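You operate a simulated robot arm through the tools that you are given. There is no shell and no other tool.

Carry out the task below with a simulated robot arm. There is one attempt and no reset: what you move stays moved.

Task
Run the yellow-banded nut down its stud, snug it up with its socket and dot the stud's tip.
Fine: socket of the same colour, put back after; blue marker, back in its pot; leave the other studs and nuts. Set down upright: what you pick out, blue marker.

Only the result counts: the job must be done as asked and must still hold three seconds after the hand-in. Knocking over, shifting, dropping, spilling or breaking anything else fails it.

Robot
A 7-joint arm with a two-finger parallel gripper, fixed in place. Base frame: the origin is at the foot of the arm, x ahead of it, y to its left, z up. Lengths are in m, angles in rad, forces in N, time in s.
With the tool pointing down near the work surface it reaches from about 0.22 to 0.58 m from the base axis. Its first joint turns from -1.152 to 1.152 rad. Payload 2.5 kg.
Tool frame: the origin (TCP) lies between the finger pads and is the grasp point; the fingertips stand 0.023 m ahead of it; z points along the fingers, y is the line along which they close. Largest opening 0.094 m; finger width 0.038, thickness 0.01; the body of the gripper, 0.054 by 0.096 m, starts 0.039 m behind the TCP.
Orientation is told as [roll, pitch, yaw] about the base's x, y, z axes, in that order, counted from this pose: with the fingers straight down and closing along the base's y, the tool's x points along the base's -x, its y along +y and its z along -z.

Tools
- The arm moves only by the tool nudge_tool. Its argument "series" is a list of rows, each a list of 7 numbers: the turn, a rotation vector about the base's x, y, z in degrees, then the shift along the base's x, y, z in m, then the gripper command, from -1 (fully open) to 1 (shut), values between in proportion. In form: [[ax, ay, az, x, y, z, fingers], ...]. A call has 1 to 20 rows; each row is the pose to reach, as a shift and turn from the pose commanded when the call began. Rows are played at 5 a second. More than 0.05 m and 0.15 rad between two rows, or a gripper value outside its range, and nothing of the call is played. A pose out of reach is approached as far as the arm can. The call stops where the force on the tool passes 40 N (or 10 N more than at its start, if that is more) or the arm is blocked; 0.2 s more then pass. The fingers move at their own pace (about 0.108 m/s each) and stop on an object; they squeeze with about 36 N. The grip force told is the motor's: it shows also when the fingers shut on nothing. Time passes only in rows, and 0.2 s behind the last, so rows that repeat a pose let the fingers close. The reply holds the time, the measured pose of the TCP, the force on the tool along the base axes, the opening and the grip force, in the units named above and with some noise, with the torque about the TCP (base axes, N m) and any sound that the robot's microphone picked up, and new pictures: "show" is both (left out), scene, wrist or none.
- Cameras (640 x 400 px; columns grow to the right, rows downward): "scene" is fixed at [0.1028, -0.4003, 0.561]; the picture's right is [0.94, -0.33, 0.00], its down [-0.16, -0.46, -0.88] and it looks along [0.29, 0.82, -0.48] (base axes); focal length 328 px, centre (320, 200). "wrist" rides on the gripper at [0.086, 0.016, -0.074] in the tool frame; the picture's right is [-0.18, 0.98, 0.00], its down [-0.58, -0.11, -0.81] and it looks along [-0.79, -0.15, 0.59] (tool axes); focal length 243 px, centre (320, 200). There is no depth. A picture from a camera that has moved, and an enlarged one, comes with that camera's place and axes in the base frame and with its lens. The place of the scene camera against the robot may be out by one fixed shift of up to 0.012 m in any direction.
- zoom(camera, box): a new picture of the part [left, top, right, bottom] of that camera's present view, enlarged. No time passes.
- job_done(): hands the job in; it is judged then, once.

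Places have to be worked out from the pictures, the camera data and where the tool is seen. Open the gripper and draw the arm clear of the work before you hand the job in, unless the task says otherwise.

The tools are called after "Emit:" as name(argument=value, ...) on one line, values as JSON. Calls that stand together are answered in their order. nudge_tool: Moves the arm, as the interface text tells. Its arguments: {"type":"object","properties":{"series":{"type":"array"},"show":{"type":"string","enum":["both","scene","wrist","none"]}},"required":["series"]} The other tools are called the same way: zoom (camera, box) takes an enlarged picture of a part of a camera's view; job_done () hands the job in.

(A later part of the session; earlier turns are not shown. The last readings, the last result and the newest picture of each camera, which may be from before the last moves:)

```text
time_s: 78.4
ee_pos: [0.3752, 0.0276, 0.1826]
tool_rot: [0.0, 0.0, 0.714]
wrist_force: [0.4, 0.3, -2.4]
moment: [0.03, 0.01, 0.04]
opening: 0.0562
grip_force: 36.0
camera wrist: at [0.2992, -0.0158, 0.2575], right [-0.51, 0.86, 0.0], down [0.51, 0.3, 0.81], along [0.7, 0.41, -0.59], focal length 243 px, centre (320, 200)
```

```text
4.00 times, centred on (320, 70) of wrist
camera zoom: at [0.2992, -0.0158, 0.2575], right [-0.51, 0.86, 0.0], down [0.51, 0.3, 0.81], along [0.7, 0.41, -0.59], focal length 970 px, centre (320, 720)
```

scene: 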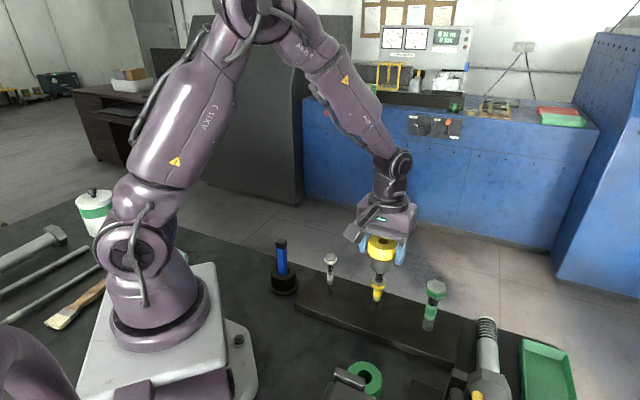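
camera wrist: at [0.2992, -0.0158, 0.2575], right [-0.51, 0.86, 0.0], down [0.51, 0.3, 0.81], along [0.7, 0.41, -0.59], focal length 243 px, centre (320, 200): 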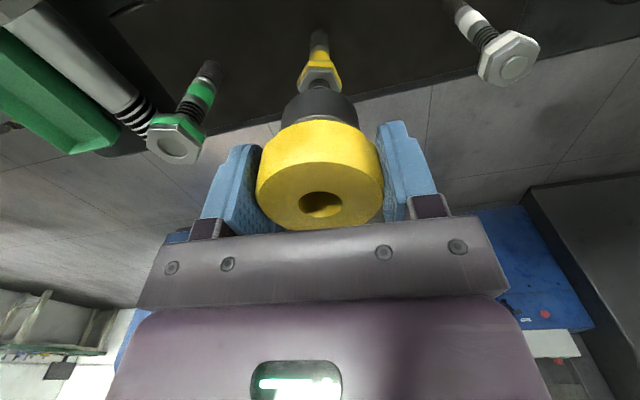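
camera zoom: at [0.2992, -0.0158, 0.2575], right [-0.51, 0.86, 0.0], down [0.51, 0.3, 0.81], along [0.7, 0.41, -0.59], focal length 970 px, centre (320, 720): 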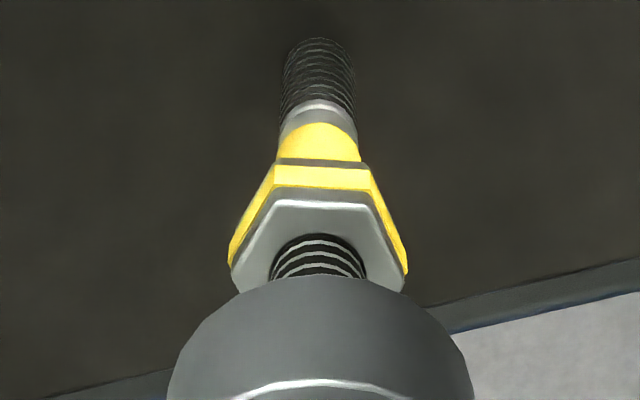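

Combined measurement: the socket axis is about (+1.1, +1.6) mm off the stud axis. I shift by (−1.1, −1.6) mm and lower until just above the nut.

Emit:
nudge_tool(series=[[0, 0, 0, -0.0011, -0.0016, 0, 1], [0, 0, 0, -0.0011, -0.0016, -0.005, 1], [0, 0, 0, -0.0011, -0.0016, -0.01, 1], [0, 0, 0, -0.0011, -0.0016, -0.015, 1], [0, 0, 0, -0.0011, -0.0016, -0.02, 1], [0, 0, 0, -0.0011, -0.0016, -0.025, 1], [0, 0, 0, -0.0011, -0.0016, -0.03, 1], [0, 0, 0, -0.0011, -0.0016, -0.03, 1]], show="both")

Emit:
zoom(camera="scene", box=[350, 235, 410, 315])

Emit:
zoom(camera="wrist", box=[250, 40, 390, 240])

```text
time_s: 80.2
ee_pos: [0.3732, 0.0272, 0.1511]
tool_rot: [0.0, 0.001, 0.717]
wrist_force: [0.5, 0.2, -2.8]
moment: [0.0, 0.02, 0.01]
opening: 0.0564
grip_force: 36.0
camera wrist: at [0.2986, -0.0177, 0.2268], right [-0.51, 0.86, 0.0], down [0.51, 0.3, 0.81], along [0.7, 0.41, -0.59], focal length 243 px, centre (320, 200)
```

scene: 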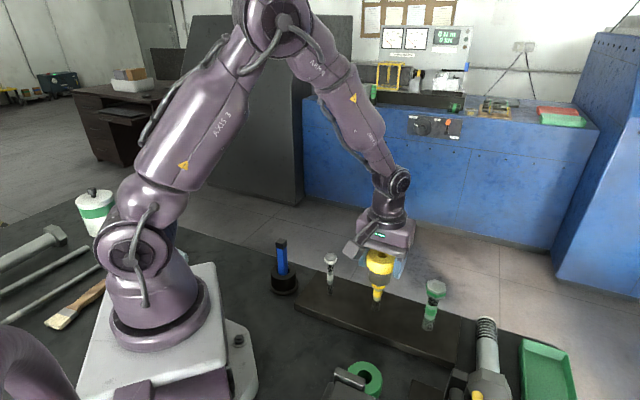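
wrist: 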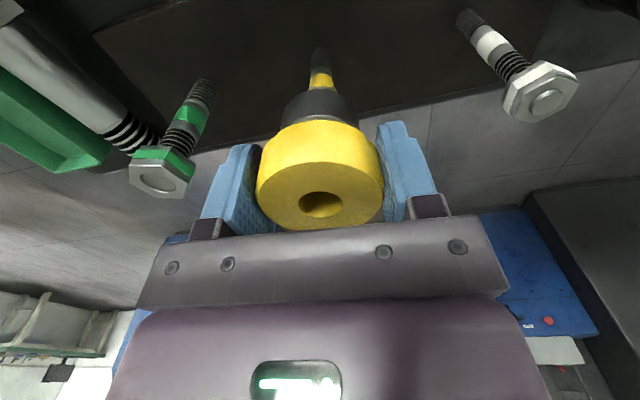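

```text
5.00 times, centred on (380, 275) of scene
camera zoom: at [0.1028, -0.4003, 0.561], right [0.94, -0.33, 0.0], down [-0.16, -0.46, -0.88], along [0.29, 0.82, -0.48], focal length 1638 px, centre (20, -175)
```

zoom: 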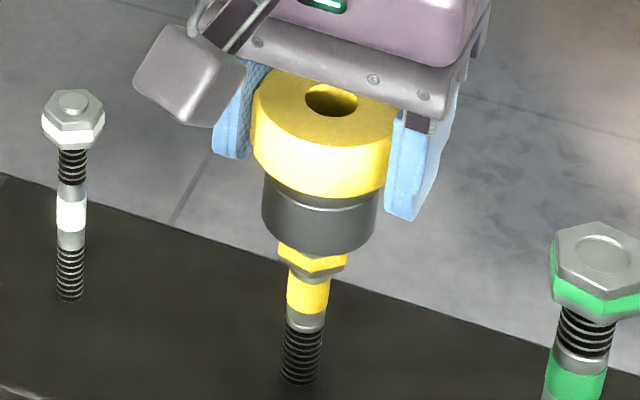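

```text
2.00 times, centred on (320, 140) of wrist
camera zoom: at [0.2986, -0.0177, 0.2268], right [-0.51, 0.86, 0.0], down [0.51, 0.3, 0.81], along [0.7, 0.41, -0.59], focal length 485 px, centre (320, 320)
```

zoom: 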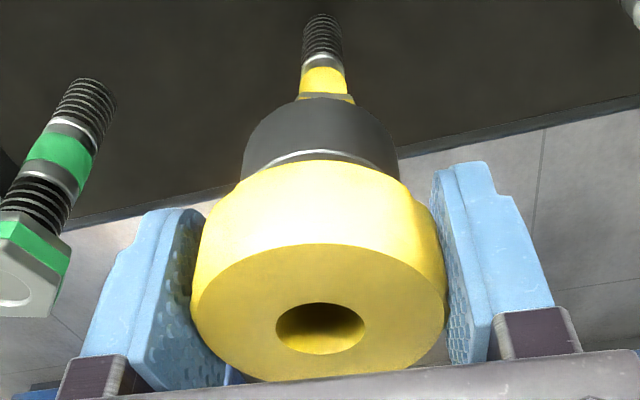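

No contact yet; the socket's mouth is right above the nut. I lower in 1 mm rows to feel for the nut's top.

Emit:
nudge_tool(series=[[0, 0, 0, 0, 0, -0.001, 1], [0, 0, 0, 0, 0, -0.002, 1], [0, 0, 0, 0, 0, -0.003, 1], [0, 0, 0, 0, 0, -0.004, 1], [0, 0, 0, 0, 0, -0.005, 1]], show="none")

Emit:
nudge_tool(series=[[0, 0, 0, 0, 0, -0.0005, 1], [0, 0, 0, 0, 0, -0.001, 1]], show="none")

```text
time_s: 81.4
ee_pos: [0.3737, 0.0273, 0.1454]
tool_rot: [-0.002, -0.001, 0.715]
wrist_force: [-0.6, 0.9, 0.5]
moment: [0.04, -0.02, 0.03]
opening: 0.0565
grip_force: 36.3
```

```text
time_s: 82.0
ee_pos: [0.3735, 0.0278, 0.1472]
tool_rot: [-0.002, -0.001, 0.715]
wrist_force: [-8.3, -1.0, 20.8]
moment: [0.04, 0.13, 0.06]
opening: 0.0568
grip_force: 36.1
```

Contact on the nut top at TCP z≈0.1467 (hex not aligned). I ease the press a little and turn clockwise in small steps so the hex can drop on, compensating the small axis offset.

Emit:
nudge_tool(series=[[0, 0, 0, 0, 0, 0.0003, 1], [0, 0, -5, -0.0001, 0.0001, 0.0003, 1], [0, 0, -10, -0.0003, 0.0002, 0.0003, 1], [0, 0, -15, -0.0004, 0.0003, 0.0003, 1]], show="none")

Emit:
nudge_tool(series=[[0, 0, -5, -0.0001, 0.0002, 0, 1], [0, 0, -10, -0.0002, 0.0003, 0, 1], [0, 0, -15, -0.0003, 0.0005, 0, 1]], show="none")

```text
time_s: 83.0
ee_pos: [0.3737, 0.0275, 0.1452]
tool_rot: [0.0, -0.002, 0.452]
wrist_force: [-3.3, -0.1, 25.1]
moment: [0.1, -0.03, 0.08]
opening: 0.056
grip_force: 36.2
```

```text
time_s: 83.8
ee_pos: [0.3741, 0.027, 0.1459]
tool_rot: [0.0, -0.002, 0.191]
wrist_force: [-1.1, 2.5, 21.5]
moment: [0.15, -0.12, 0.08]
opening: 0.0562
grip_force: 36.6
```

Still resting on the nut's top (Fz ≈22 N). I keep turning.

Emit:
nudge_tool(series=[[0, 0, -5, 0, 0.0002, 0, 1], [0, 0, -10, -0.0001, 0.0003, 0, 1], [0, 0, -15, -0.0001, 0.0005, 0, 1]], show="none")

Emit:
nudge_tool(series=[[0, 0, -5, 0, 0.0002, 0, 1], [0, 0, -10, 0, 0.0003, 0, 1], [0, 0, -15, 0, 0.0005, 0, 1]], show="wrist")

```text
time_s: 84.6
ee_pos: [0.3737, 0.0297, 0.1456]
tool_rot: [0.001, -0.001, -0.072]
wrist_force: [2.1, 2.5, 17.3]
moment: [0.18, -0.34, 0.05]
opening: 0.0565
grip_force: 36.2
```

```text
time_s: 85.4
ee_pos: [0.374, 0.0283, 0.146]
tool_rot: [0.0, -0.002, -0.334]
wrist_force: [3.3, 3.7, 20.3]
moment: [0.15, -0.43, 0.11]
opening: 0.0567
grip_force: 35.9
camera wrist: at [0.2972, 0.072, 0.2208], right [0.5, 0.87, 0.0], down [0.51, -0.29, 0.81], along [0.7, -0.4, -0.59], focal length 243 px, centre (320, 200)
```

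wrist: 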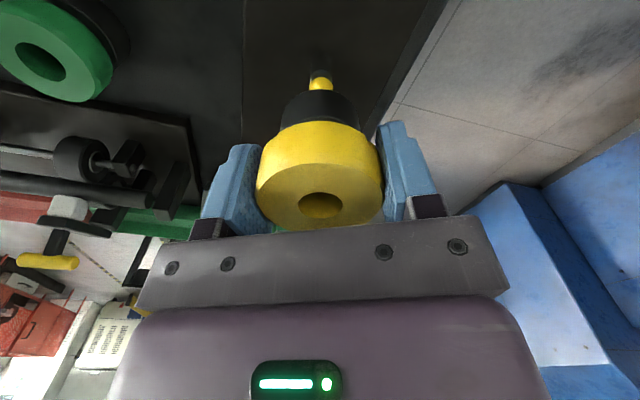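

The moments say contact is now on the +x side of the rim, so the socket is slightly off-axis. I zoom to measure the alignment at this yaw.

Emit:
zoom(camera="wrist", box=[270, 40, 370, 140])

Emit:
zoom(camera="scene", box=[355, 235, 405, 315])

```text
4.00 times, centred on (320, 90) of wrist
camera zoom: at [0.2972, 0.072, 0.2208], right [0.5, 0.87, 0.0], down [0.51, -0.29, 0.81], along [0.7, -0.4, -0.59], focal length 970 px, centre (320, 640)
```

zoom: 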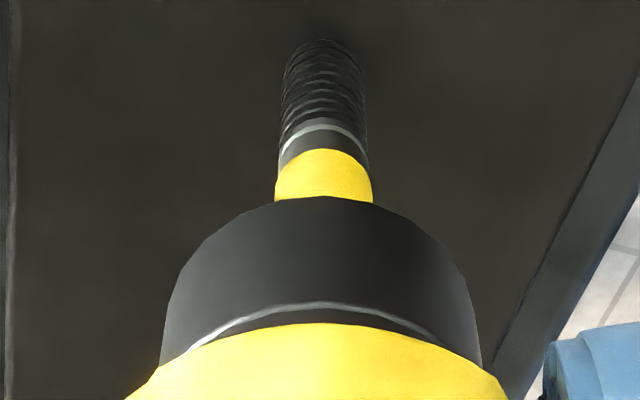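

```text
5.00 times, centred on (380, 275) of scene
camera zoom: at [0.1027, -0.4003, 0.561], right [0.94, -0.33, 0.0], down [-0.16, -0.46, -0.88], along [0.29, 0.82, -0.48], focal length 1638 px, centre (20, -175)
```

zoom: 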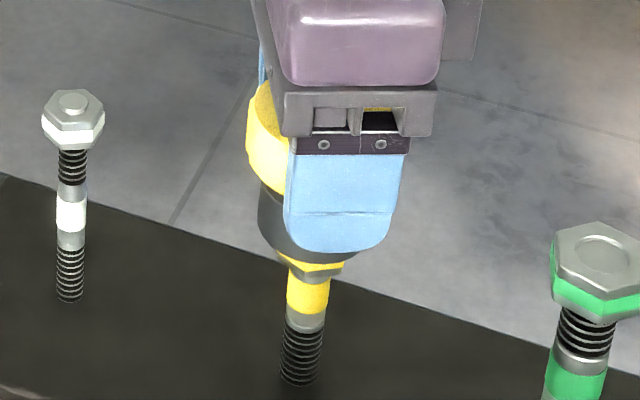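

Visually the axes agree to ~0.5 mm. The contact moment suggests the nut catches the socket's +x wall, so I try small +x shifts while lightly pressing.

Emit:
nudge_tool(series=[[0, 0, 0, 0.0004, 0, 0, 1], [0, 0, 0, 0.0008, 0, 0, 1]], show="none")

Emit:
nudge_tool(series=[[0, 0, 3, 0, 0, 0, 1], [0, 0, 6, 0, 0, 0, 1], [0, 0, 9, 0, 0, 0, 1]], show="none")

```text
time_s: 86.0
ee_pos: [0.3739, 0.0279, 0.1458]
tool_rot: [0.0, 0.0, -0.331]
wrist_force: [-2.0, 3.8, 24.9]
moment: [0.08, -0.18, 0.1]
opening: 0.0565
grip_force: 35.6
```

```text
time_s: 86.8
ee_pos: [0.3737, 0.0292, 0.1452]
tool_rot: [-0.002, 0.002, -0.172]
wrist_force: [0.0, -3.0, 3.4]
moment: [-0.1, -0.08, -0.03]
opening: 0.0563
grip_force: 36.0
```

Fz dropped from 25 to 3 N at yaw ≈−10°: the hex seems to have found the nut. I press down gently to see if it slides on.

Emit:
nudge_tool(series=[[0, 0, 0, 0, 0, -0.0005, 1], [0, 0, 0, 0, 0, -0.001, 1], [0, 0, 0, 0, 0, -0.0015, 1], [0, 0, 0, 0, 0, -0.002, 1]], show="none")

```text
time_s: 87.8
ee_pos: [0.3748, 0.0279, 0.1432]
tool_rot: [0.001, -0.001, -0.175]
wrist_force: [3.0, 0.9, -4.2]
moment: [0.05, -0.11, -0.01]
opening: 0.0561
grip_force: 36.5
```

It slides on (Fz back to just the weight). I continue lowering in 1 mm rows.

Emit:
nudge_tool(series=[[0, 0, 0, 0.0001, 0, -0.001, 1], [0, 0, 0, 0.0002, 0, -0.002, 1], [0, 0, 0, 0.0002, 0, -0.003, 1], [0, 0, 0, 0.0002, 0, -0.004, 1], [0, 0, 0, 0.0002, 0, -0.005, 1]], show="none")

Emit:
nudge_tool(series=[[0, 0, 0, 0, 0, -0.001, 1], [0, 0, 0, 0, 0, -0.002, 1], [0, 0, 0, 0, 0, -0.003, 1], [0, 0, 0, 0, 0, -0.004, 1], [0, 0, 0, 0, 0, -0.005, 1]], show="both")

Emit:
zoom(camera="scene", box=[355, 235, 405, 315])

```text
time_s: 89.0
ee_pos: [0.3734, 0.0275, 0.1391]
tool_rot: [0.0, 0.001, -0.175]
wrist_force: [3.3, 1.2, -1.2]
moment: [0.06, -0.13, 0.0]
opening: 0.056
grip_force: 35.6
```

```text
time_s: 90.2
ee_pos: [0.3737, 0.0281, 0.1353]
tool_rot: [-0.001, -0.001, -0.175]
wrist_force: [2.8, 2.0, -1.6]
moment: [0.06, -0.12, 0.0]
opening: 0.0561
grip_force: 36.0
camera wrist: at [0.2917, 0.0594, 0.2095], right [0.35, 0.94, 0.0], down [0.55, -0.21, 0.81], along [0.76, -0.28, -0.59], focal length 243 px, centre (320, 200)
```

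scene: 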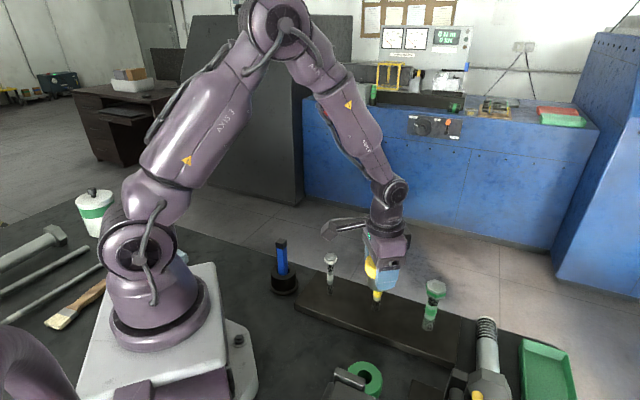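
wrist: 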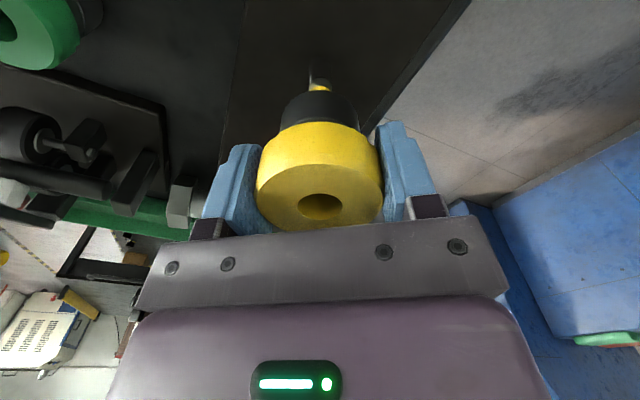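

```text
5.00 times, centred on (380, 275) of scene
camera zoom: at [0.1028, -0.4003, 0.561], right [0.94, -0.33, 0.0], down [-0.16, -0.46, -0.88], along [0.29, 0.82, -0.48], focal length 1638 px, centre (20, -175)
```

zoom: 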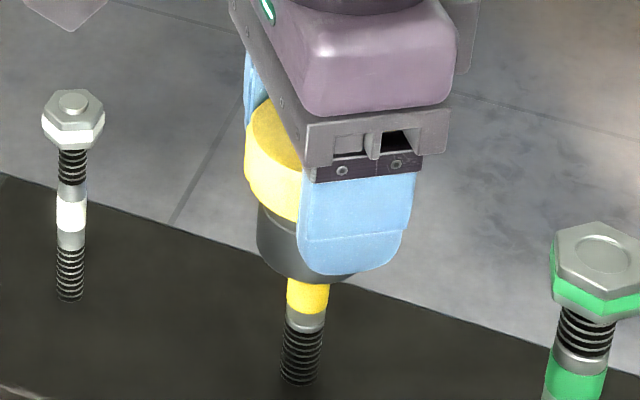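

The socket now covers the nut (mouth at z≈0.088). I lower a little further to find the full-seat contact.

Emit:
nudge_tool(series=[[0, 0, 0, 0.0001, 0.0001, -0.001, 1], [0, 0, 0, 0.0002, 0.0001, -0.002, 1], [0, 0, 0, 0.0002, 0.0001, -0.003, 1]], show="none")

```text
time_s: 91.0
ee_pos: [0.3744, 0.0286, 0.1313]
tool_rot: [0.001, 0.0, -0.176]
wrist_force: [4.1, 1.0, -1.8]
moment: [0.05, -0.14, 0.02]
opening: 0.056
grip_force: 36.3
```

Seated deep enough around the nut. Now I turn clockwise in 5° steps, watching Mz and listening for sounds.

Emit:
nudge_tool(series=[[0, 0, -3, 0.0001, 0, -0.0001, 1], [0, 0, -6, 0.0002, 0, -0.0002, 1], [0, 0, -10, 0.0002, 0, -0.0003, 1]], show="none")

Emit:
nudge_tool(series=[[0, 0, -3, 0, 0, -0.0001, 1], [0, 0, -6, 0, 0, -0.0002, 1], [0, 0, -10, 0, 0, -0.0003, 1]], show="none")

```text
time_s: 91.8
ee_pos: [0.3751, 0.0287, 0.1316]
tool_rot: [-0.002, -0.003, -0.351]
wrist_force: [9.3, 0.7, -1.2]
moment: [0.06, -0.3, 0.15]
opening: 0.0562
grip_force: 36.0
```

```text
time_s: 92.6
ee_pos: [0.3748, 0.0288, 0.1317]
tool_rot: [0.0, -0.001, -0.529]
wrist_force: [9.0, -3.3, 12.4]
moment: [-0.03, -0.17, 0.25]
opening: 0.0558
grip_force: 36.1
```

Torque builds (0.15 → 0.25 N·m). I keep going in 10° steps.

Emit:
nudge_tool(series=[[0, 0, -3, 0, 0, 0, 1], [0, 0, -6, 0, 0, 0, 1], [0, 0, -10, 0, 0, 0, 1]], show="none")

Emit:
nudge_tool(series=[[0, 0, -3, 0, 0, 0, 1], [0, 0, -6, 0, 0, 0, 1], [0, 0, -10, 0, 0, 0, 1]], show="none")

```text
time_s: 93.4
ee_pos: [0.375, 0.0284, 0.1308]
tool_rot: [0.002, 0.0, -0.701]
wrist_force: [6.0, -0.8, 20.6]
moment: [0.0, -0.15, 0.29]
opening: 0.0561
grip_force: 35.9
```

```text
time_s: 94.2
ee_pos: [0.3753, 0.0292, 0.1296]
tool_rot: [0.0, 0.001, -0.879]
wrist_force: [4.9, 1.3, 13.7]
moment: [0.07, -0.09, 0.28]
opening: 0.0566
grip_force: 36.2
```

Torque plateaus at ≈0.28 N·m. I check visually whether the socket is slipping in the fingers or the nut is turning.

Emit:
nudge_tool(series=[[0, 0, 0, 0, 0, 0, 1]], show="both")

Emit:
zoom(camera="scene", box=[355, 235, 405, 315])

Emit:
zoom(camera="wrist", box=[240, 50, 400, 240])

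```text
time_s: 94.6
ee_pos: [0.3745, 0.0293, 0.1278]
tool_rot: [-0.001, 0.0, -0.876]
wrist_force: [5.3, 2.7, 9.4]
moment: [0.17, -0.15, 0.16]
opening: 0.0563
grip_force: 36.2
camera wrist: at [0.3315, 0.1055, 0.2048], right [0.87, 0.49, 0.0], down [0.29, -0.52, 0.81], along [0.39, -0.7, -0.59], focal length 243 px, centre (320, 200)
```

scene: 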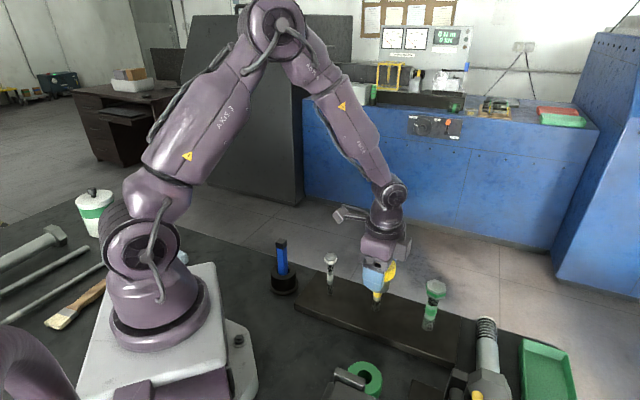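
wrist: 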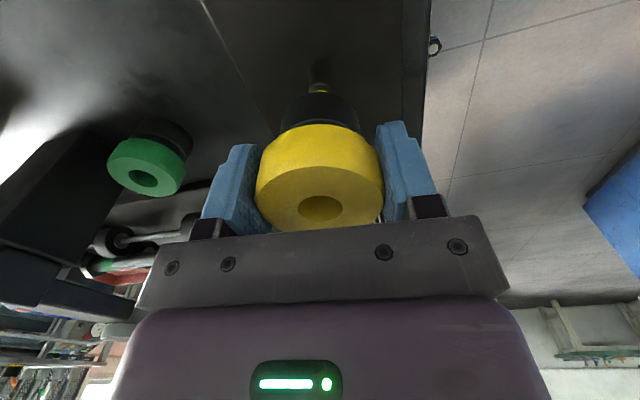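

```text
5.00 times, centred on (380, 275) of scene
camera zoom: at [0.1028, -0.4003, 0.561], right [0.94, -0.33, 0.0], down [-0.16, -0.46, -0.88], along [0.29, 0.82, -0.48], focal length 1638 px, centre (20, -175)
```

zoom: 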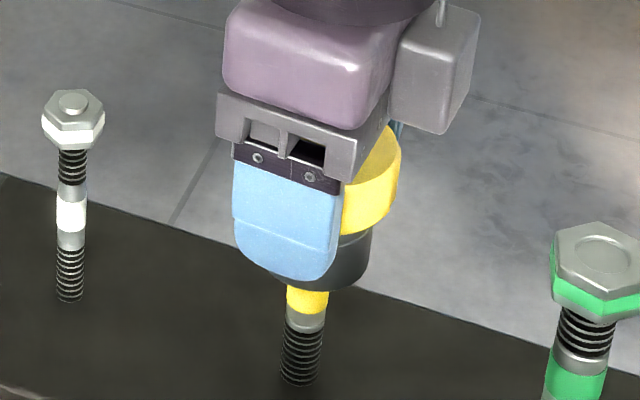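

```text
2.11 times, centred on (320, 145) of wrist
camera zoom: at [0.3315, 0.1055, 0.2048], right [0.87, 0.49, 0.0], down [0.29, -0.52, 0.81], along [0.39, -0.7, -0.59], focal length 511 px, centre (320, 316)
```

zoom: 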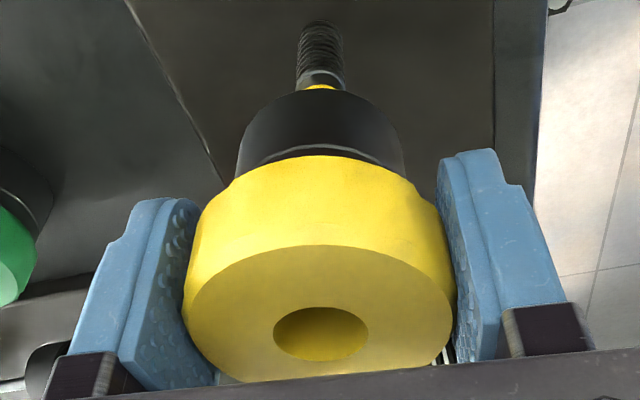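

The socket remains engaged. I continue turning 20° more and watch whether torque rises further.

Emit:
nudge_tool(series=[[0, 0, -5, 0, 0, 0, 1], [0, 0, -10, 0, 0, 0, 1]], show="none")

Emit:
nudge_tool(series=[[0, 0, -5, 0, 0, 0, 1], [0, 0, -10, 0, 0, 0, 1]], show="none")

Emit:
nudge_tool(series=[[0, 0, -5, 0, 0, 0, 1], [0, 0, -10, 0, 0, 0, 1]], show="wrist")

Emit:
zoom(camera="wrist", box=[240, 50, 400, 240])

```text
time_s: 95.2
ee_pos: [0.3752, 0.0301, 0.1292]
tool_rot: [0.002, 0.002, -1.051]
wrist_force: [3.0, 6.4, 3.5]
moment: [0.18, -0.09, 0.32]
opening: 0.0565
grip_force: 35.9
```

```text
time_s: 95.8
ee_pos: [0.3745, 0.0292, 0.1311]
tool_rot: [0.001, 0.003, -1.224]
wrist_force: [6.3, 9.4, -7.0]
moment: [0.33, -0.21, 0.32]
opening: 0.0571
grip_force: 36.2
```

```text
time_s: 96.4
ee_pos: [0.3747, 0.0274, 0.131]
tool_rot: [0.002, -0.001, -1.401]
wrist_force: [5.5, 4.4, -0.1]
moment: [0.1, -0.14, 0.27]
opening: 0.0576
grip_force: 35.5
camera wrist: at [0.3763, 0.116, 0.2055], right [1.0, -0.02, 0.0], down [-0.01, -0.59, 0.81], along [-0.01, -0.81, -0.59], focal length 243 px, centre (320, 200)
```

wrist: 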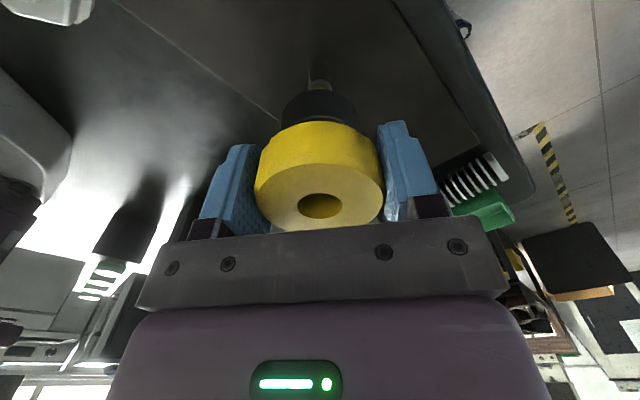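

```text
2.11 times, centred on (320, 145) of wrist
camera zoom: at [0.3763, 0.116, 0.2055], right [1.0, -0.02, 0.0], down [-0.01, -0.59, 0.81], along [-0.01, -0.81, -0.59], focal length 511 px, centre (320, 316)
```

zoom: 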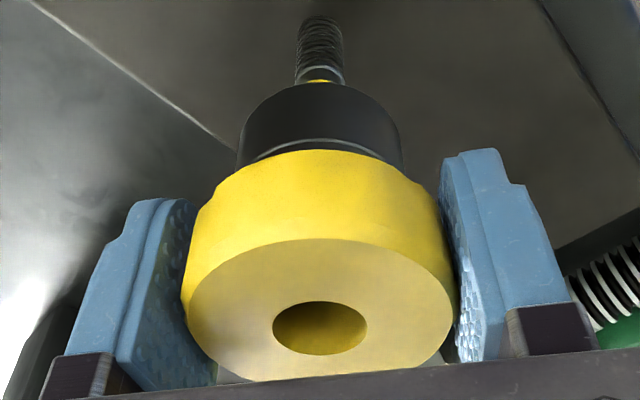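

The opening crept from 0.0562 to 0.0576 m, meaning the lobed collar is slipping in the pads at ~0.3 N·m, i.e. the nut resists. I open the fingers (socket stays on the nut) and look at it.

Emit:
nudge_tool(series=[[0, 0, 0, 0, 0, 0, 0], [0, 0, 0, 0, 0, 0, -0.6], [0, 0, 0, 0, 0, 0, -0.6]], show="both")

Emit:
zoom(camera="wrist", box=[240, 50, 400, 240])

Emit:
zoom(camera="scene", box=[355, 235, 405, 315])

```text
time_s: 97.2
ee_pos: [0.3746, 0.0281, 0.1289]
tool_rot: [-0.002, 0.0, -1.395]
wrist_force: [0.4, 0.0, 0.0]
moment: [0.03, 0.05, 0.01]
opening: 0.0754
grip_force: 0.1
camera wrist: at [0.3754, 0.1165, 0.205], right [1.0, -0.01, 0.0], down [-0.01, -0.59, 0.81], along [-0.01, -0.81, -0.59], focal length 243 px, centre (320, 200)
```

scene: 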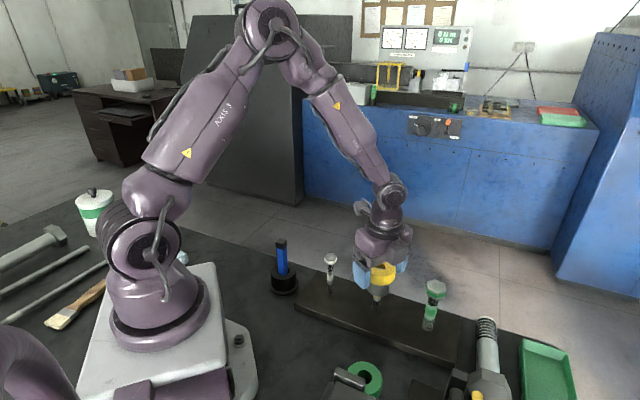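
wrist: 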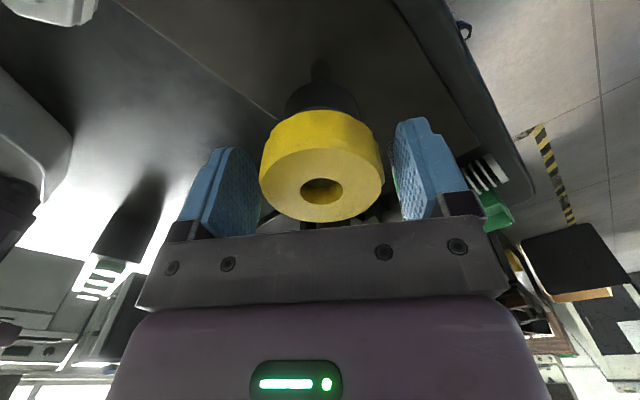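

```text
2.11 times, centred on (320, 145) of wrist
camera zoom: at [0.3754, 0.1165, 0.205], right [1.0, -0.01, 0.0], down [-0.01, -0.59, 0.81], along [-0.01, -0.81, -0.59], focal length 511 px, centre (320, 316)
```

zoom: 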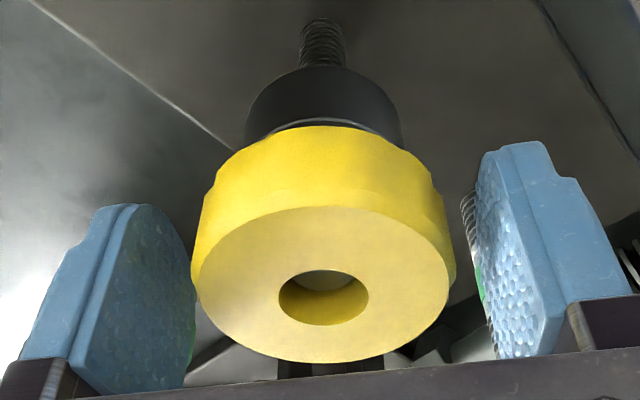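

```text
5.00 times, centred on (380, 275) of scene
camera zoom: at [0.1028, -0.4003, 0.561], right [0.94, -0.33, 0.0], down [-0.16, -0.46, -0.88], along [0.29, 0.82, -0.48], focal length 1638 px, centre (20, -175)
```

zoom: 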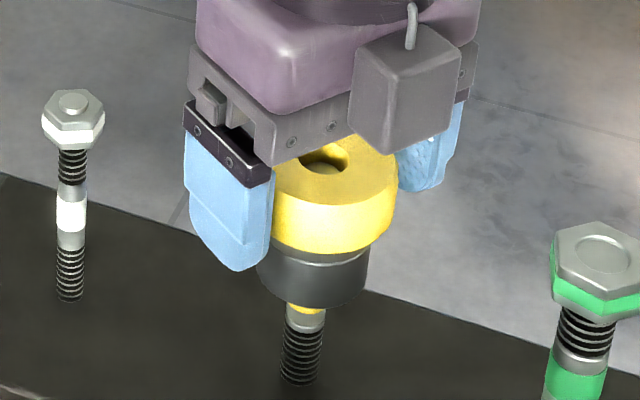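

Released, the socket dropped ~8 mm and is now fully seated with the stud tip visible in its bore. I zoom on the collar to understand its lobes.

Emit:
zoom(camera="wrist", box=[250, 90, 395, 230])

```text
2.86 times, centred on (322, 160) of wrist
camera zoom: at [0.3754, 0.1165, 0.205], right [1.0, -0.01, 0.0], down [-0.01, -0.59, 0.81], along [-0.01, -0.81, -0.59], focal length 693 px, centre (313, 314)
```

zoom: 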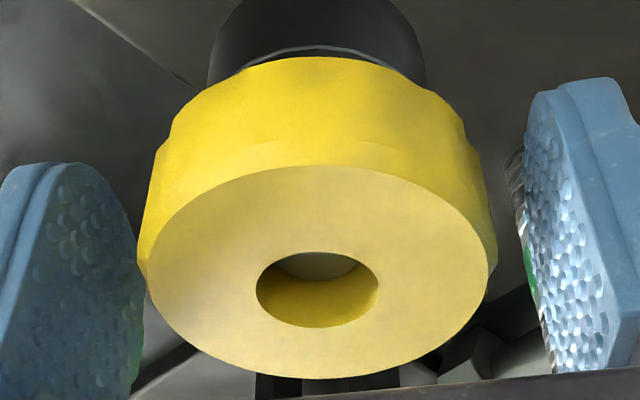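

I lower 8 mm to the collar's middle and re-grip at this yaw; then I'll lift the socket briefly to see how far the nut has turned.

Emit:
nudge_tool(series=[[0, 0, 0, 0.0002, 0, -0.004, -0.6], [0, 0, 0, 0.0004, 0, -0.008, -0.6], [0, 0, 0, 0.0004, 0, -0.008, 0], [0, 0, 0, 0.0004, 0, -0.008, 1], [0, 0, 0, 0.0004, 0, -0.008, 1], [0, 0, 0, 0.0004, 0, -0.008, 1]], show="none")

Emit:
nudge_tool(series=[[0, 0, -3, 0, 0, 0, 1], [0, 0, -5, 0, 0, 0, 1]], show="none")

Emit:
nudge_tool(series=[[0, 0, -3, 0, 0, 0, 1], [0, 0, -5, 0, 0, 0, 1]], show="none")

Emit:
nudge_tool(series=[[0, 0, -3, 0, 0, 0, 1], [0, 0, -5, 0, 0, 0, 1]], show="none")

```text
time_s: 98.6
ee_pos: [0.3748, 0.0284, 0.1222]
tool_rot: [-0.001, 0.0, -1.395]
wrist_force: [2.0, -0.1, 3.0]
moment: [0.06, 0.02, 0.04]
opening: 0.0574
grip_force: 36.0
```

```text
time_s: 99.2
ee_pos: [0.3754, 0.03, 0.1232]
tool_rot: [0.003, 0.0, -1.484]
wrist_force: [1.5, 0.0, 12.7]
moment: [-0.04, 0.06, 0.03]
opening: 0.0576
grip_force: 36.2
```

```text
time_s: 99.8
ee_pos: [0.374, 0.0284, 0.1213]
tool_rot: [-0.001, 0.002, -1.572]
wrist_force: [-4.2, 0.6, 17.2]
moment: [0.01, -0.03, 0.08]
opening: 0.0577
grip_force: 35.6
```

```text
time_s: 100.4
ee_pos: [0.3749, 0.0283, 0.1218]
tool_rot: [0.0, 0.001, -1.661]
wrist_force: [-1.9, 0.9, 11.1]
moment: [-0.01, 0.0, 0.08]
opening: 0.0572
grip_force: 36.0
```

Torque low here (hex backlash being taken up). I continue in 5° steps.

Emit:
nudge_tool(series=[[0, 0, -3, 0, 0, 0, 1], [0, 0, -5, 0, 0, 0, 1]], show="none")

Emit:
nudge_tool(series=[[0, 0, -3, 0, 0, 0, 1], [0, 0, -5, 0, 0, 0, 1]], show="none")

Emit:
nudge_tool(series=[[0, 0, -3, 0, 0, 0, 1], [0, 0, -5, 0, 0, 0, 1]], show="none")

Emit:
nudge_tool(series=[[0, 0, -3, 0, 0, 0, 1], [0, 0, -5, 0, 0, 0, 1]], show="none")

```text
time_s: 101.0
ee_pos: [0.3753, 0.0281, 0.122]
tool_rot: [0.0, 0.0, -1.745]
wrist_force: [8.2, 0.6, -9.1]
moment: [-0.02, -0.17, 0.16]
opening: 0.057
grip_force: 36.3
```

```text
time_s: 101.6
ee_pos: [0.3744, 0.0279, 0.1229]
tool_rot: [0.0, -0.001, -1.835]
wrist_force: [3.7, 0.2, -0.2]
moment: [0.02, -0.13, 0.16]
opening: 0.0564
grip_force: 36.1
```

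```text
time_s: 102.2
ee_pos: [0.3742, 0.0284, 0.1228]
tool_rot: [0.0, 0.001, -1.922]
wrist_force: [-2.1, -0.3, 5.2]
moment: [0.02, 0.05, 0.16]
opening: 0.0561
grip_force: 36.2
```

```text
time_s: 102.8
ee_pos: [0.3749, 0.0277, 0.1226]
tool_rot: [-0.002, 0.002, -2.01]
wrist_force: [-4.8, 0.6, 6.2]
moment: [0.02, 0.01, 0.16]
opening: 0.0559
grip_force: 35.7
```

Opening went down while Mz stayed 0.16, so the collar is slipping over its lobes and the nut isn't turning: it is tight to about 0.3 N·m. I lift the socket to inspect the nut's seat and angle.

Emit:
nudge_tool(series=[[0, 0, 0, 0, 0, 0.01, 1], [0, 0, 0, 0, 0, 0.02, 1], [0, 0, 0, 0, 0, 0.03, 1], [0, 0, 0, 0, 0, 0.045, 1], [0, 0, 0, 0, 0, 0.06, 1], [0, 0, 0, 0, 0, 0.075, 1], [0, 0, 0, 0, 0, 0.075, 1]], show="both")

Emit:
zoom(camera="wrist", box=[280, 20, 360, 120])

Emit:
zoom(camera="scene", box=[355, 235, 405, 315])

```text
time_s: 104.4
ee_pos: [0.3749, 0.0299, 0.1957]
tool_rot: [0.001, 0.0, -2.007]
wrist_force: [-0.2, -0.6, -3.1]
moment: [0.02, 0.0, -0.01]
opening: 0.056
grip_force: 36.0
camera wrist: at [0.4257, 0.1006, 0.2715], right [0.81, -0.58, 0.0], down [-0.34, -0.48, 0.81], along [-0.47, -0.66, -0.59], focal length 243 px, centre (320, 200)
```

scene: 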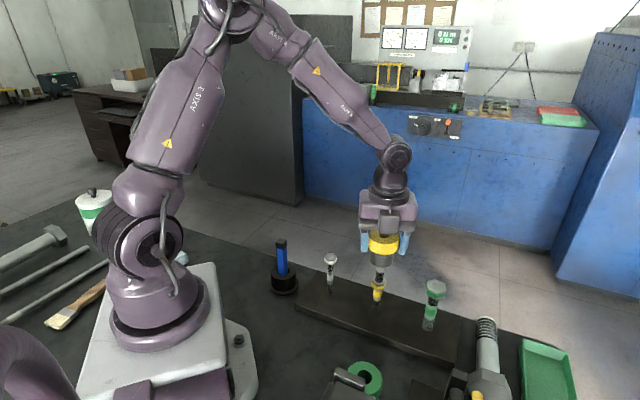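
wrist: 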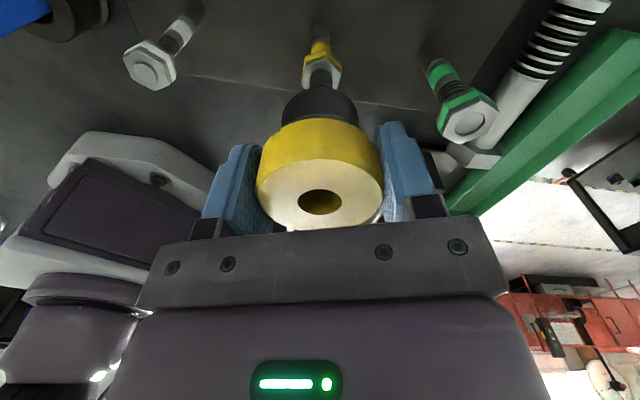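

```text
4.00 times, centred on (320, 70) of wrist
camera zoom: at [0.4257, 0.1006, 0.2715], right [0.81, -0.58, 0.0], down [-0.34, -0.48, 0.81], along [-0.47, -0.66, -0.59], focal length 970 px, centre (320, 720)
```

zoom: 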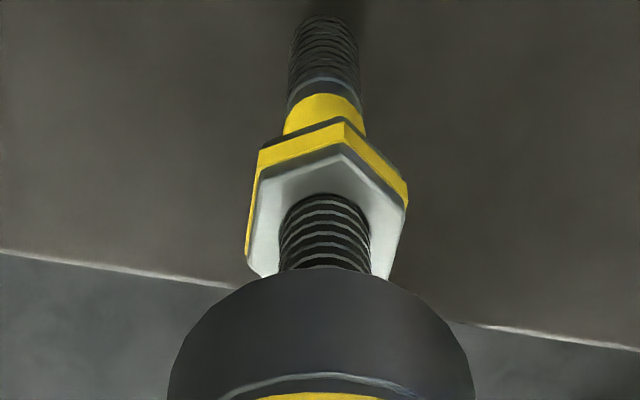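

```text
5.00 times, centred on (380, 275) of scene
camera zoom: at [0.1028, -0.4003, 0.561], right [0.94, -0.33, 0.0], down [-0.16, -0.46, -0.88], along [0.29, 0.82, -0.48], focal length 1638 px, centre (20, -175)
```

zoom: 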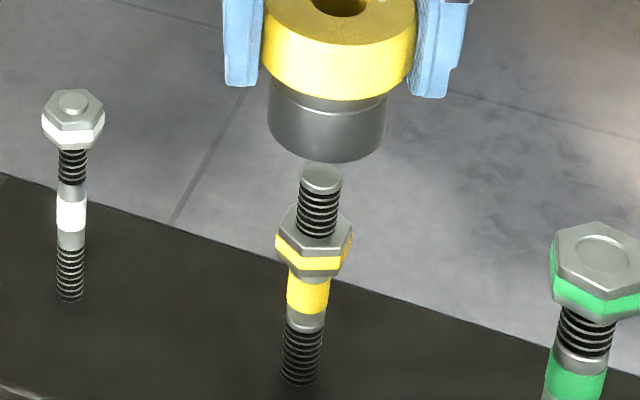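

The nut has turned a further ~14° under the socket (vertices from 56° to ≈42° mod 60) and now sits at z≈0.0876 on the thread's end. To be sure it's really snug I'll put the socket back on at the same yaw and give one more pull from a better lobe phase.

Emit:
nudge_tool(series=[[0, 0, 0, 0, 0, -0.015, 1], [0, 0, 0, 0, 0, -0.03, 1], [0, 0, 0, 0, 0, -0.04, 1], [0, 0, 0, 0, 0, -0.045, 1], [0, 0, 0, 0, 0, -0.05, 1], [0, 0, 0, 0, 0, -0.053, 1], [0, 0, 0, 0, 0, -0.056, 1], [0, 0, 0, 0, 0, -0.059, 1], [0, 0, 0, 0, 0, -0.062, 1]], show="none")

Emit:
nudge_tool(series=[[0, 0, 0, 0, 0, -0.003, 1], [0, 0, 0, 0, 0, -0.006, 1], [0, 0, 0, 0, 0, -0.009, 1], [0, 0, 0, 0, 0, -0.012, 1]], show="none")

```text
time_s: 105.8
ee_pos: [0.376, 0.0289, 0.1475]
tool_rot: [-0.001, 0.002, -2.006]
wrist_force: [-3.1, 0.4, 9.9]
moment: [-0.1, 0.29, 0.03]
opening: 0.0561
grip_force: 36.0
stopped in row 7: the force on the tool passed its limit at 49 N (the readings are from after the stop); the commanded pose is now the measured one
```

```text
time_s: 106.2
ee_pos: [0.375, 0.0282, 0.1466]
tool_rot: [-0.004, 0.003, -2.007]
wrist_force: [-2.4, 0.5, 10.5]
moment: [-0.1, 0.27, -0.01]
opening: 0.056
grip_force: 35.6
stopped in row 1: the force on the tool passed its limit at 51 N (the readings are from after the stop); the commanded pose is now the measured one
```

The socket touched the nut's top off to the −x side (not lined up). I back up 3 mm and check alignment before trying again.

Emit:
nudge_tool(series=[[0, 0, 0, 0, 0, 0.002, 1], [0, 0, 0, 0, 0, 0.003, 1], [0, 0, 0, 0, 0, 0.003, 1]], show="both")

Emit:
zoom(camera="wrist", box=[270, 40, 370, 140])

Emit:
zoom(camera="scene", box=[355, 235, 405, 315])

Emit:
nudge_tool(series=[[0, 0, 0, 0, 0, 0, 1]], show="none")

```text
time_s: 107.0
ee_pos: [0.3749, 0.0287, 0.1503]
tool_rot: [-0.003, 0.004, -2.007]
wrist_force: [0.7, -0.2, -3.5]
moment: [-0.01, -0.04, -0.03]
opening: 0.0558
grip_force: 35.8
camera wrist: at [0.4264, 0.1006, 0.225], right [0.81, -0.58, 0.0], down [-0.34, -0.48, 0.8], along [-0.47, -0.65, -0.59], focal length 243 px, centre (320, 200)
```

scene: 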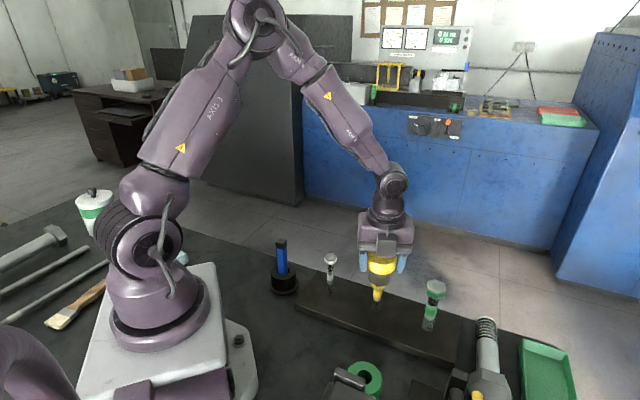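
wrist: 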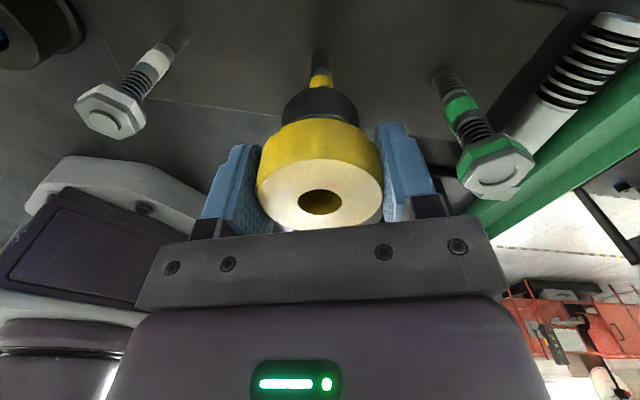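

```text
4.00 times, centred on (320, 90) of wrist
camera zoom: at [0.4264, 0.1006, 0.225], right [0.81, -0.58, 0.0], down [-0.34, -0.48, 0.8], along [-0.47, -0.65, -0.59], focal length 970 px, centre (320, 640)
```

zoom: 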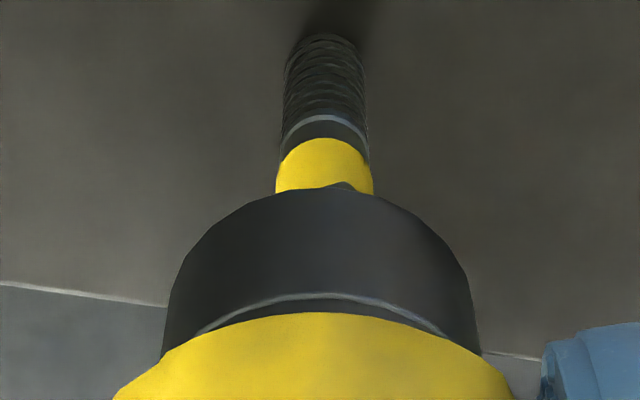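

```text
5.00 times, centred on (380, 275) of scene
camera zoom: at [0.1028, -0.4003, 0.561], right [0.94, -0.33, 0.0], down [-0.16, -0.46, -0.88], along [0.29, 0.82, -0.48], focal length 1638 px, centre (20, -175)
```

zoom: 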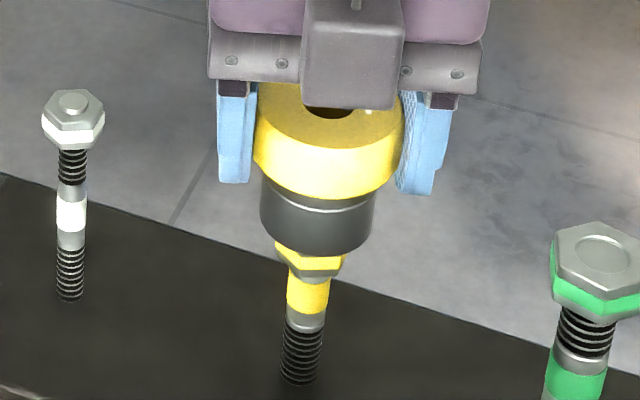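

```text
time_s: 107.4
ee_pos: [0.3747, 0.0291, 0.1488]
tool_rot: [-0.002, 0.005, -2.01]
wrist_force: [0.3, 0.0, -3.9]
moment: [0.0, -0.02, 0.0]
opening: 0.0558
grip_force: 36.2
```

I back the yaw off 5° counter-clockwise (middle of the hex play), level out the slight tilt, and lower gently again.

Emit:
nudge_tool(series=[[-0.15, 0, 2.5, 0, 0, 0, 1], [-0.3, 0, 5, 0, 0, 0, 1], [-0.3, 0, 5, 0, 0, -0.001, 1], [-0.3, 0, 5, 0, 0, -0.002, 1], [-0.3, 0, 5, 0, 0, -0.003, 1], [-0.3, 0, 5, 0, 0, -0.0035, 1]], show="none")

```text
time_s: 108.8
ee_pos: [0.3759, 0.0284, 0.1469]
tool_rot: [0.0, -0.002, -1.92]
wrist_force: [-8.6, 0.1, 24.7]
moment: [-0.39, 0.52, -0.07]
opening: 0.056
grip_force: 35.6
```

Still catching, and the nut pushes the tool toward −x (Fx −8.6). I ease −x/−y in small steps.

Emit:
nudge_tool(series=[[0, 0, 0, -0.0004, -0.0002, 0, 1], [0, 0, 0, -0.0008, -0.0004, 0, 1]], show="none")

Emit:
nudge_tool(series=[[0, 0, 2, 0, 0, 0, 1], [0, 0, 4, 0, 0, 0, 1]], show="none")

```text
time_s: 109.4
ee_pos: [0.374, 0.0287, 0.1485]
tool_rot: [0.001, 0.001, -1.92]
wrist_force: [-5.3, 2.4, 32.7]
moment: [-0.35, 0.55, -0.04]
opening: 0.0559
grip_force: 36.1
```

```text
time_s: 110.0
ee_pos: [0.3734, 0.028, 0.1447]
tool_rot: [-0.002, -0.003, -1.848]
wrist_force: [6.6, 2.1, -6.0]
moment: [0.03, -0.27, -0.04]
opening: 0.0558
grip_force: 36.5
```

It dropped onto the hex at yaw ≈−106°. I lower it further along the nut.

Emit:
nudge_tool(series=[[0, 0, 0, 0.0002, 0, -0.002, 1], [0, 0, 0, 0.0003, 0, -0.004, 1], [0, 0, 0, 0.0003, 0, -0.006, 1], [0, 0, 0, 0.0003, 0, -0.008, 1], [0, 0, 0, 0.0003, 0, -0.01, 1]], show="none")

Emit:
nudge_tool(series=[[0, 0, 0, 0, 0, -0.002, 1], [0, 0, 0, 0, 0, -0.004, 1], [0, 0, 0, 0, 0, -0.006, 1], [0, 0, 0, 0, 0, -0.008, 1], [0, 0, 0, 0, 0, -0.01, 1], [0, 0, 0, 0, 0, -0.011, 1]], show="none")

```text
time_s: 111.2
ee_pos: [0.374, 0.0281, 0.1365]
tool_rot: [0.0, -0.002, -1.849]
wrist_force: [-0.6, -0.8, -4.0]
moment: [-0.04, 0.01, -0.01]
opening: 0.0561
grip_force: 36.6
```

```text
time_s: 112.6
ee_pos: [0.3748, 0.0282, 0.1255]
tool_rot: [0.001, 0.001, -1.85]
wrist_force: [0.5, -0.6, -2.0]
moment: [0.01, -0.01, 0.05]
opening: 0.0559
grip_force: 36.0
```

The socket is down on the nut. I release it, swing the open hand back +120° (same lobe phase) for another clockwise pull.

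Emit:
nudge_tool(series=[[0, 0, 0, 0, 0, 0, -0.6], [0, 0, 0, 0, 0, 0, -0.6], [0, 0, 8, 0, 0, -0.001, -0.6], [0, 0, 16, 0, 0, -0.002, -0.6], [0, 0, 24, 0, 0, -0.002, -0.6], [0, 0, 32, 0, 0, -0.002, -0.6], [0, 0, 40, 0, 0, -0.002, -0.6], [0, 0, 48, 0, 0, -0.002, -0.6], [0, 0, 56, 0, 0, -0.002, -0.6], [0, 0, 64, 0, 0, -0.002, -0.6], [0, 0, 72, 0, 0, -0.002, -0.6], [0, 0, 80, 0, 0, -0.002, -0.6], [0, 0, 88, 0, 0, -0.002, -0.6], [0, 0, 96, 0, 0, -0.002, -0.6], [0, 0, 104, 0, 0, -0.002, -0.6], [0, 0, 112, 0, 0, -0.002, -0.6], [0, 0, 120, 0, 0, -0.002, -0.6], [0, 0, 120, 0, 0, -0.002, -0.6]], show="both")

Emit:
zoom(camera="wrist", box=[240, 90, 400, 230])

Emit:
zoom(camera="scene", box=[355, 235, 405, 315])

```text
time_s: 116.4
ee_pos: [0.3741, 0.0287, 0.1243]
tool_rot: [0.0, -0.001, 0.246]
wrist_force: [0.4, 0.1, -0.7]
moment: [-0.01, 0.0, 0.01]
opening: 0.0751
grip_force: 0.0
camera wrist: at [0.2868, 0.0233, 0.1992], right [-0.06, 1.0, 0.0], down [0.59, 0.04, 0.81], along [0.81, 0.05, -0.59], focal length 243 px, centre (320, 200)
```

scene: 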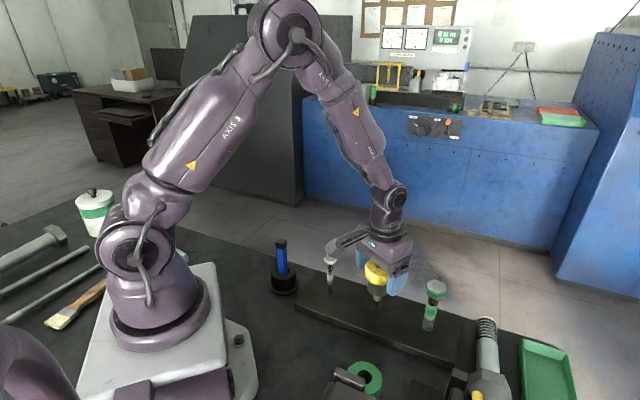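
wrist: 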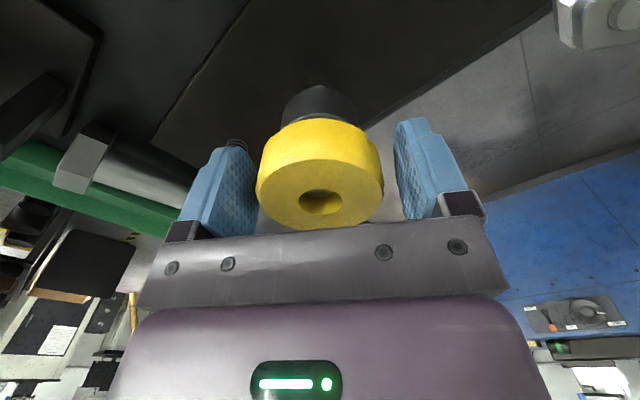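

```text
2.86 times, centred on (320, 160) of wrist
camera zoom: at [0.2868, 0.0233, 0.1992], right [-0.06, 1.0, 0.0], down [0.59, 0.04, 0.81], along [0.81, 0.05, -0.59], focal length 693 px, centre (320, 314)
```

zoom: 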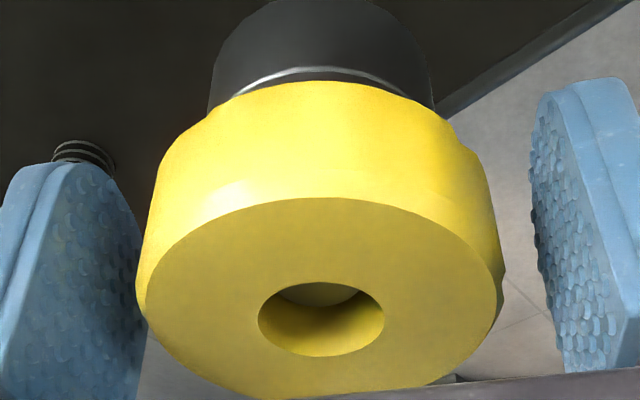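

```text
5.00 times, centred on (380, 275) of scene
camera zoom: at [0.1028, -0.4003, 0.561], right [0.94, -0.33, 0.0], down [-0.16, -0.46, -0.88], along [0.29, 0.82, -0.48], focal length 1638 px, centre (20, -175)
```

zoom: 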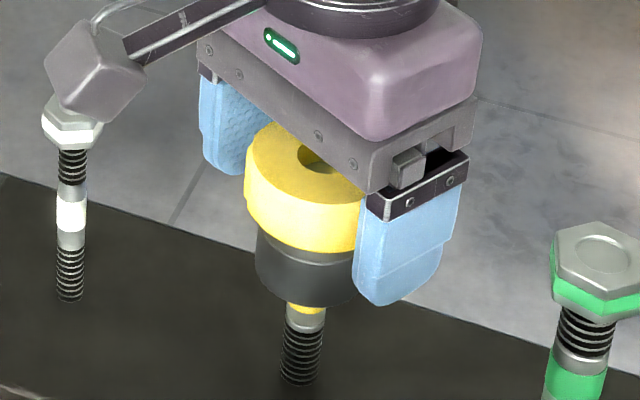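

Socket fully seated and centred. I grip and pull clockwise in 5° steps, tracking Mz and opening.

Emit:
nudge_tool(series=[[0, 0, 0, 0.0003, 0, 0, 0], [0, 0, 0, 0.0003, 0, 0, 1], [0, 0, 0, 0.0003, 0, 0, 1], [0, 0, 0, 0.0003, 0, 0, 1], [0, 0, -5, 0.0003, 0, 0, 1]], show="none")

Emit:
nudge_tool(series=[[0, 0, -3, 0, 0, 0, 1], [0, 0, -5, 0, 0, 0, 1]], show="none")

Emit:
nudge_tool(series=[[0, 0, -3, 0, 0, 0, 1], [0, 0, -5, 0, 0, 0, 1]], show="none")

Emit:
nudge_tool(series=[[0, 0, -3, 0, 0, 0, 1], [0, 0, -5, 0, 0, 0, 1]], show="none")

Emit:
nudge_tool(series=[[0, 0, -3, 0, 0, 0, 1], [0, 0, -5, 0, 0, 0, 1]], show="none")

Emit:
nudge_tool(series=[[0, 0, -3, 0, 0, 0, 1], [0, 0, -5, 0, 0, 0, 1]], show="none")

```text
time_s: 117.6
ee_pos: [0.3745, 0.028, 0.1252]
tool_rot: [0.0, -0.001, 0.156]
wrist_force: [-6.4, 0.2, 12.6]
moment: [0.03, 0.12, 0.08]
opening: 0.0557
grip_force: 36.3
```

```text
time_s: 118.2
ee_pos: [0.3753, 0.028, 0.1252]
tool_rot: [-0.001, -0.001, 0.068]
wrist_force: [-8.7, -2.0, 18.4]
moment: [-0.04, 0.13, 0.08]
opening: 0.0557
grip_force: 36.3
```

```text
time_s: 118.8
ee_pos: [0.3735, 0.0283, 0.1245]
tool_rot: [-0.002, 0.0, -0.021]
wrist_force: [-10.3, -6.8, 20.9]
moment: [-0.19, 0.19, 0.15]
opening: 0.0559
grip_force: 36.1
```

```text
time_s: 119.4
ee_pos: [0.3746, 0.0289, 0.1241]
tool_rot: [-0.001, -0.001, -0.111]
wrist_force: [-8.5, -8.2, 18.2]
moment: [-0.29, 0.14, 0.13]
opening: 0.0559
grip_force: 35.9
```

```text
time_s: 120.0
ee_pos: [0.375, 0.0279, 0.1248]
tool_rot: [0.0, -0.001, -0.196]
wrist_force: [-4.4, -13.0, 13.7]
moment: [-0.36, 0.13, 0.15]
opening: 0.0558
grip_force: 35.7
```

```text
time_s: 120.6
ee_pos: [0.3755, 0.0279, 0.1234]
tool_rot: [-0.001, -0.002, -0.285]
wrist_force: [-1.9, -17.0, 12.8]
moment: [-0.39, 0.15, 0.18]
opening: 0.0558
grip_force: 36.2
```

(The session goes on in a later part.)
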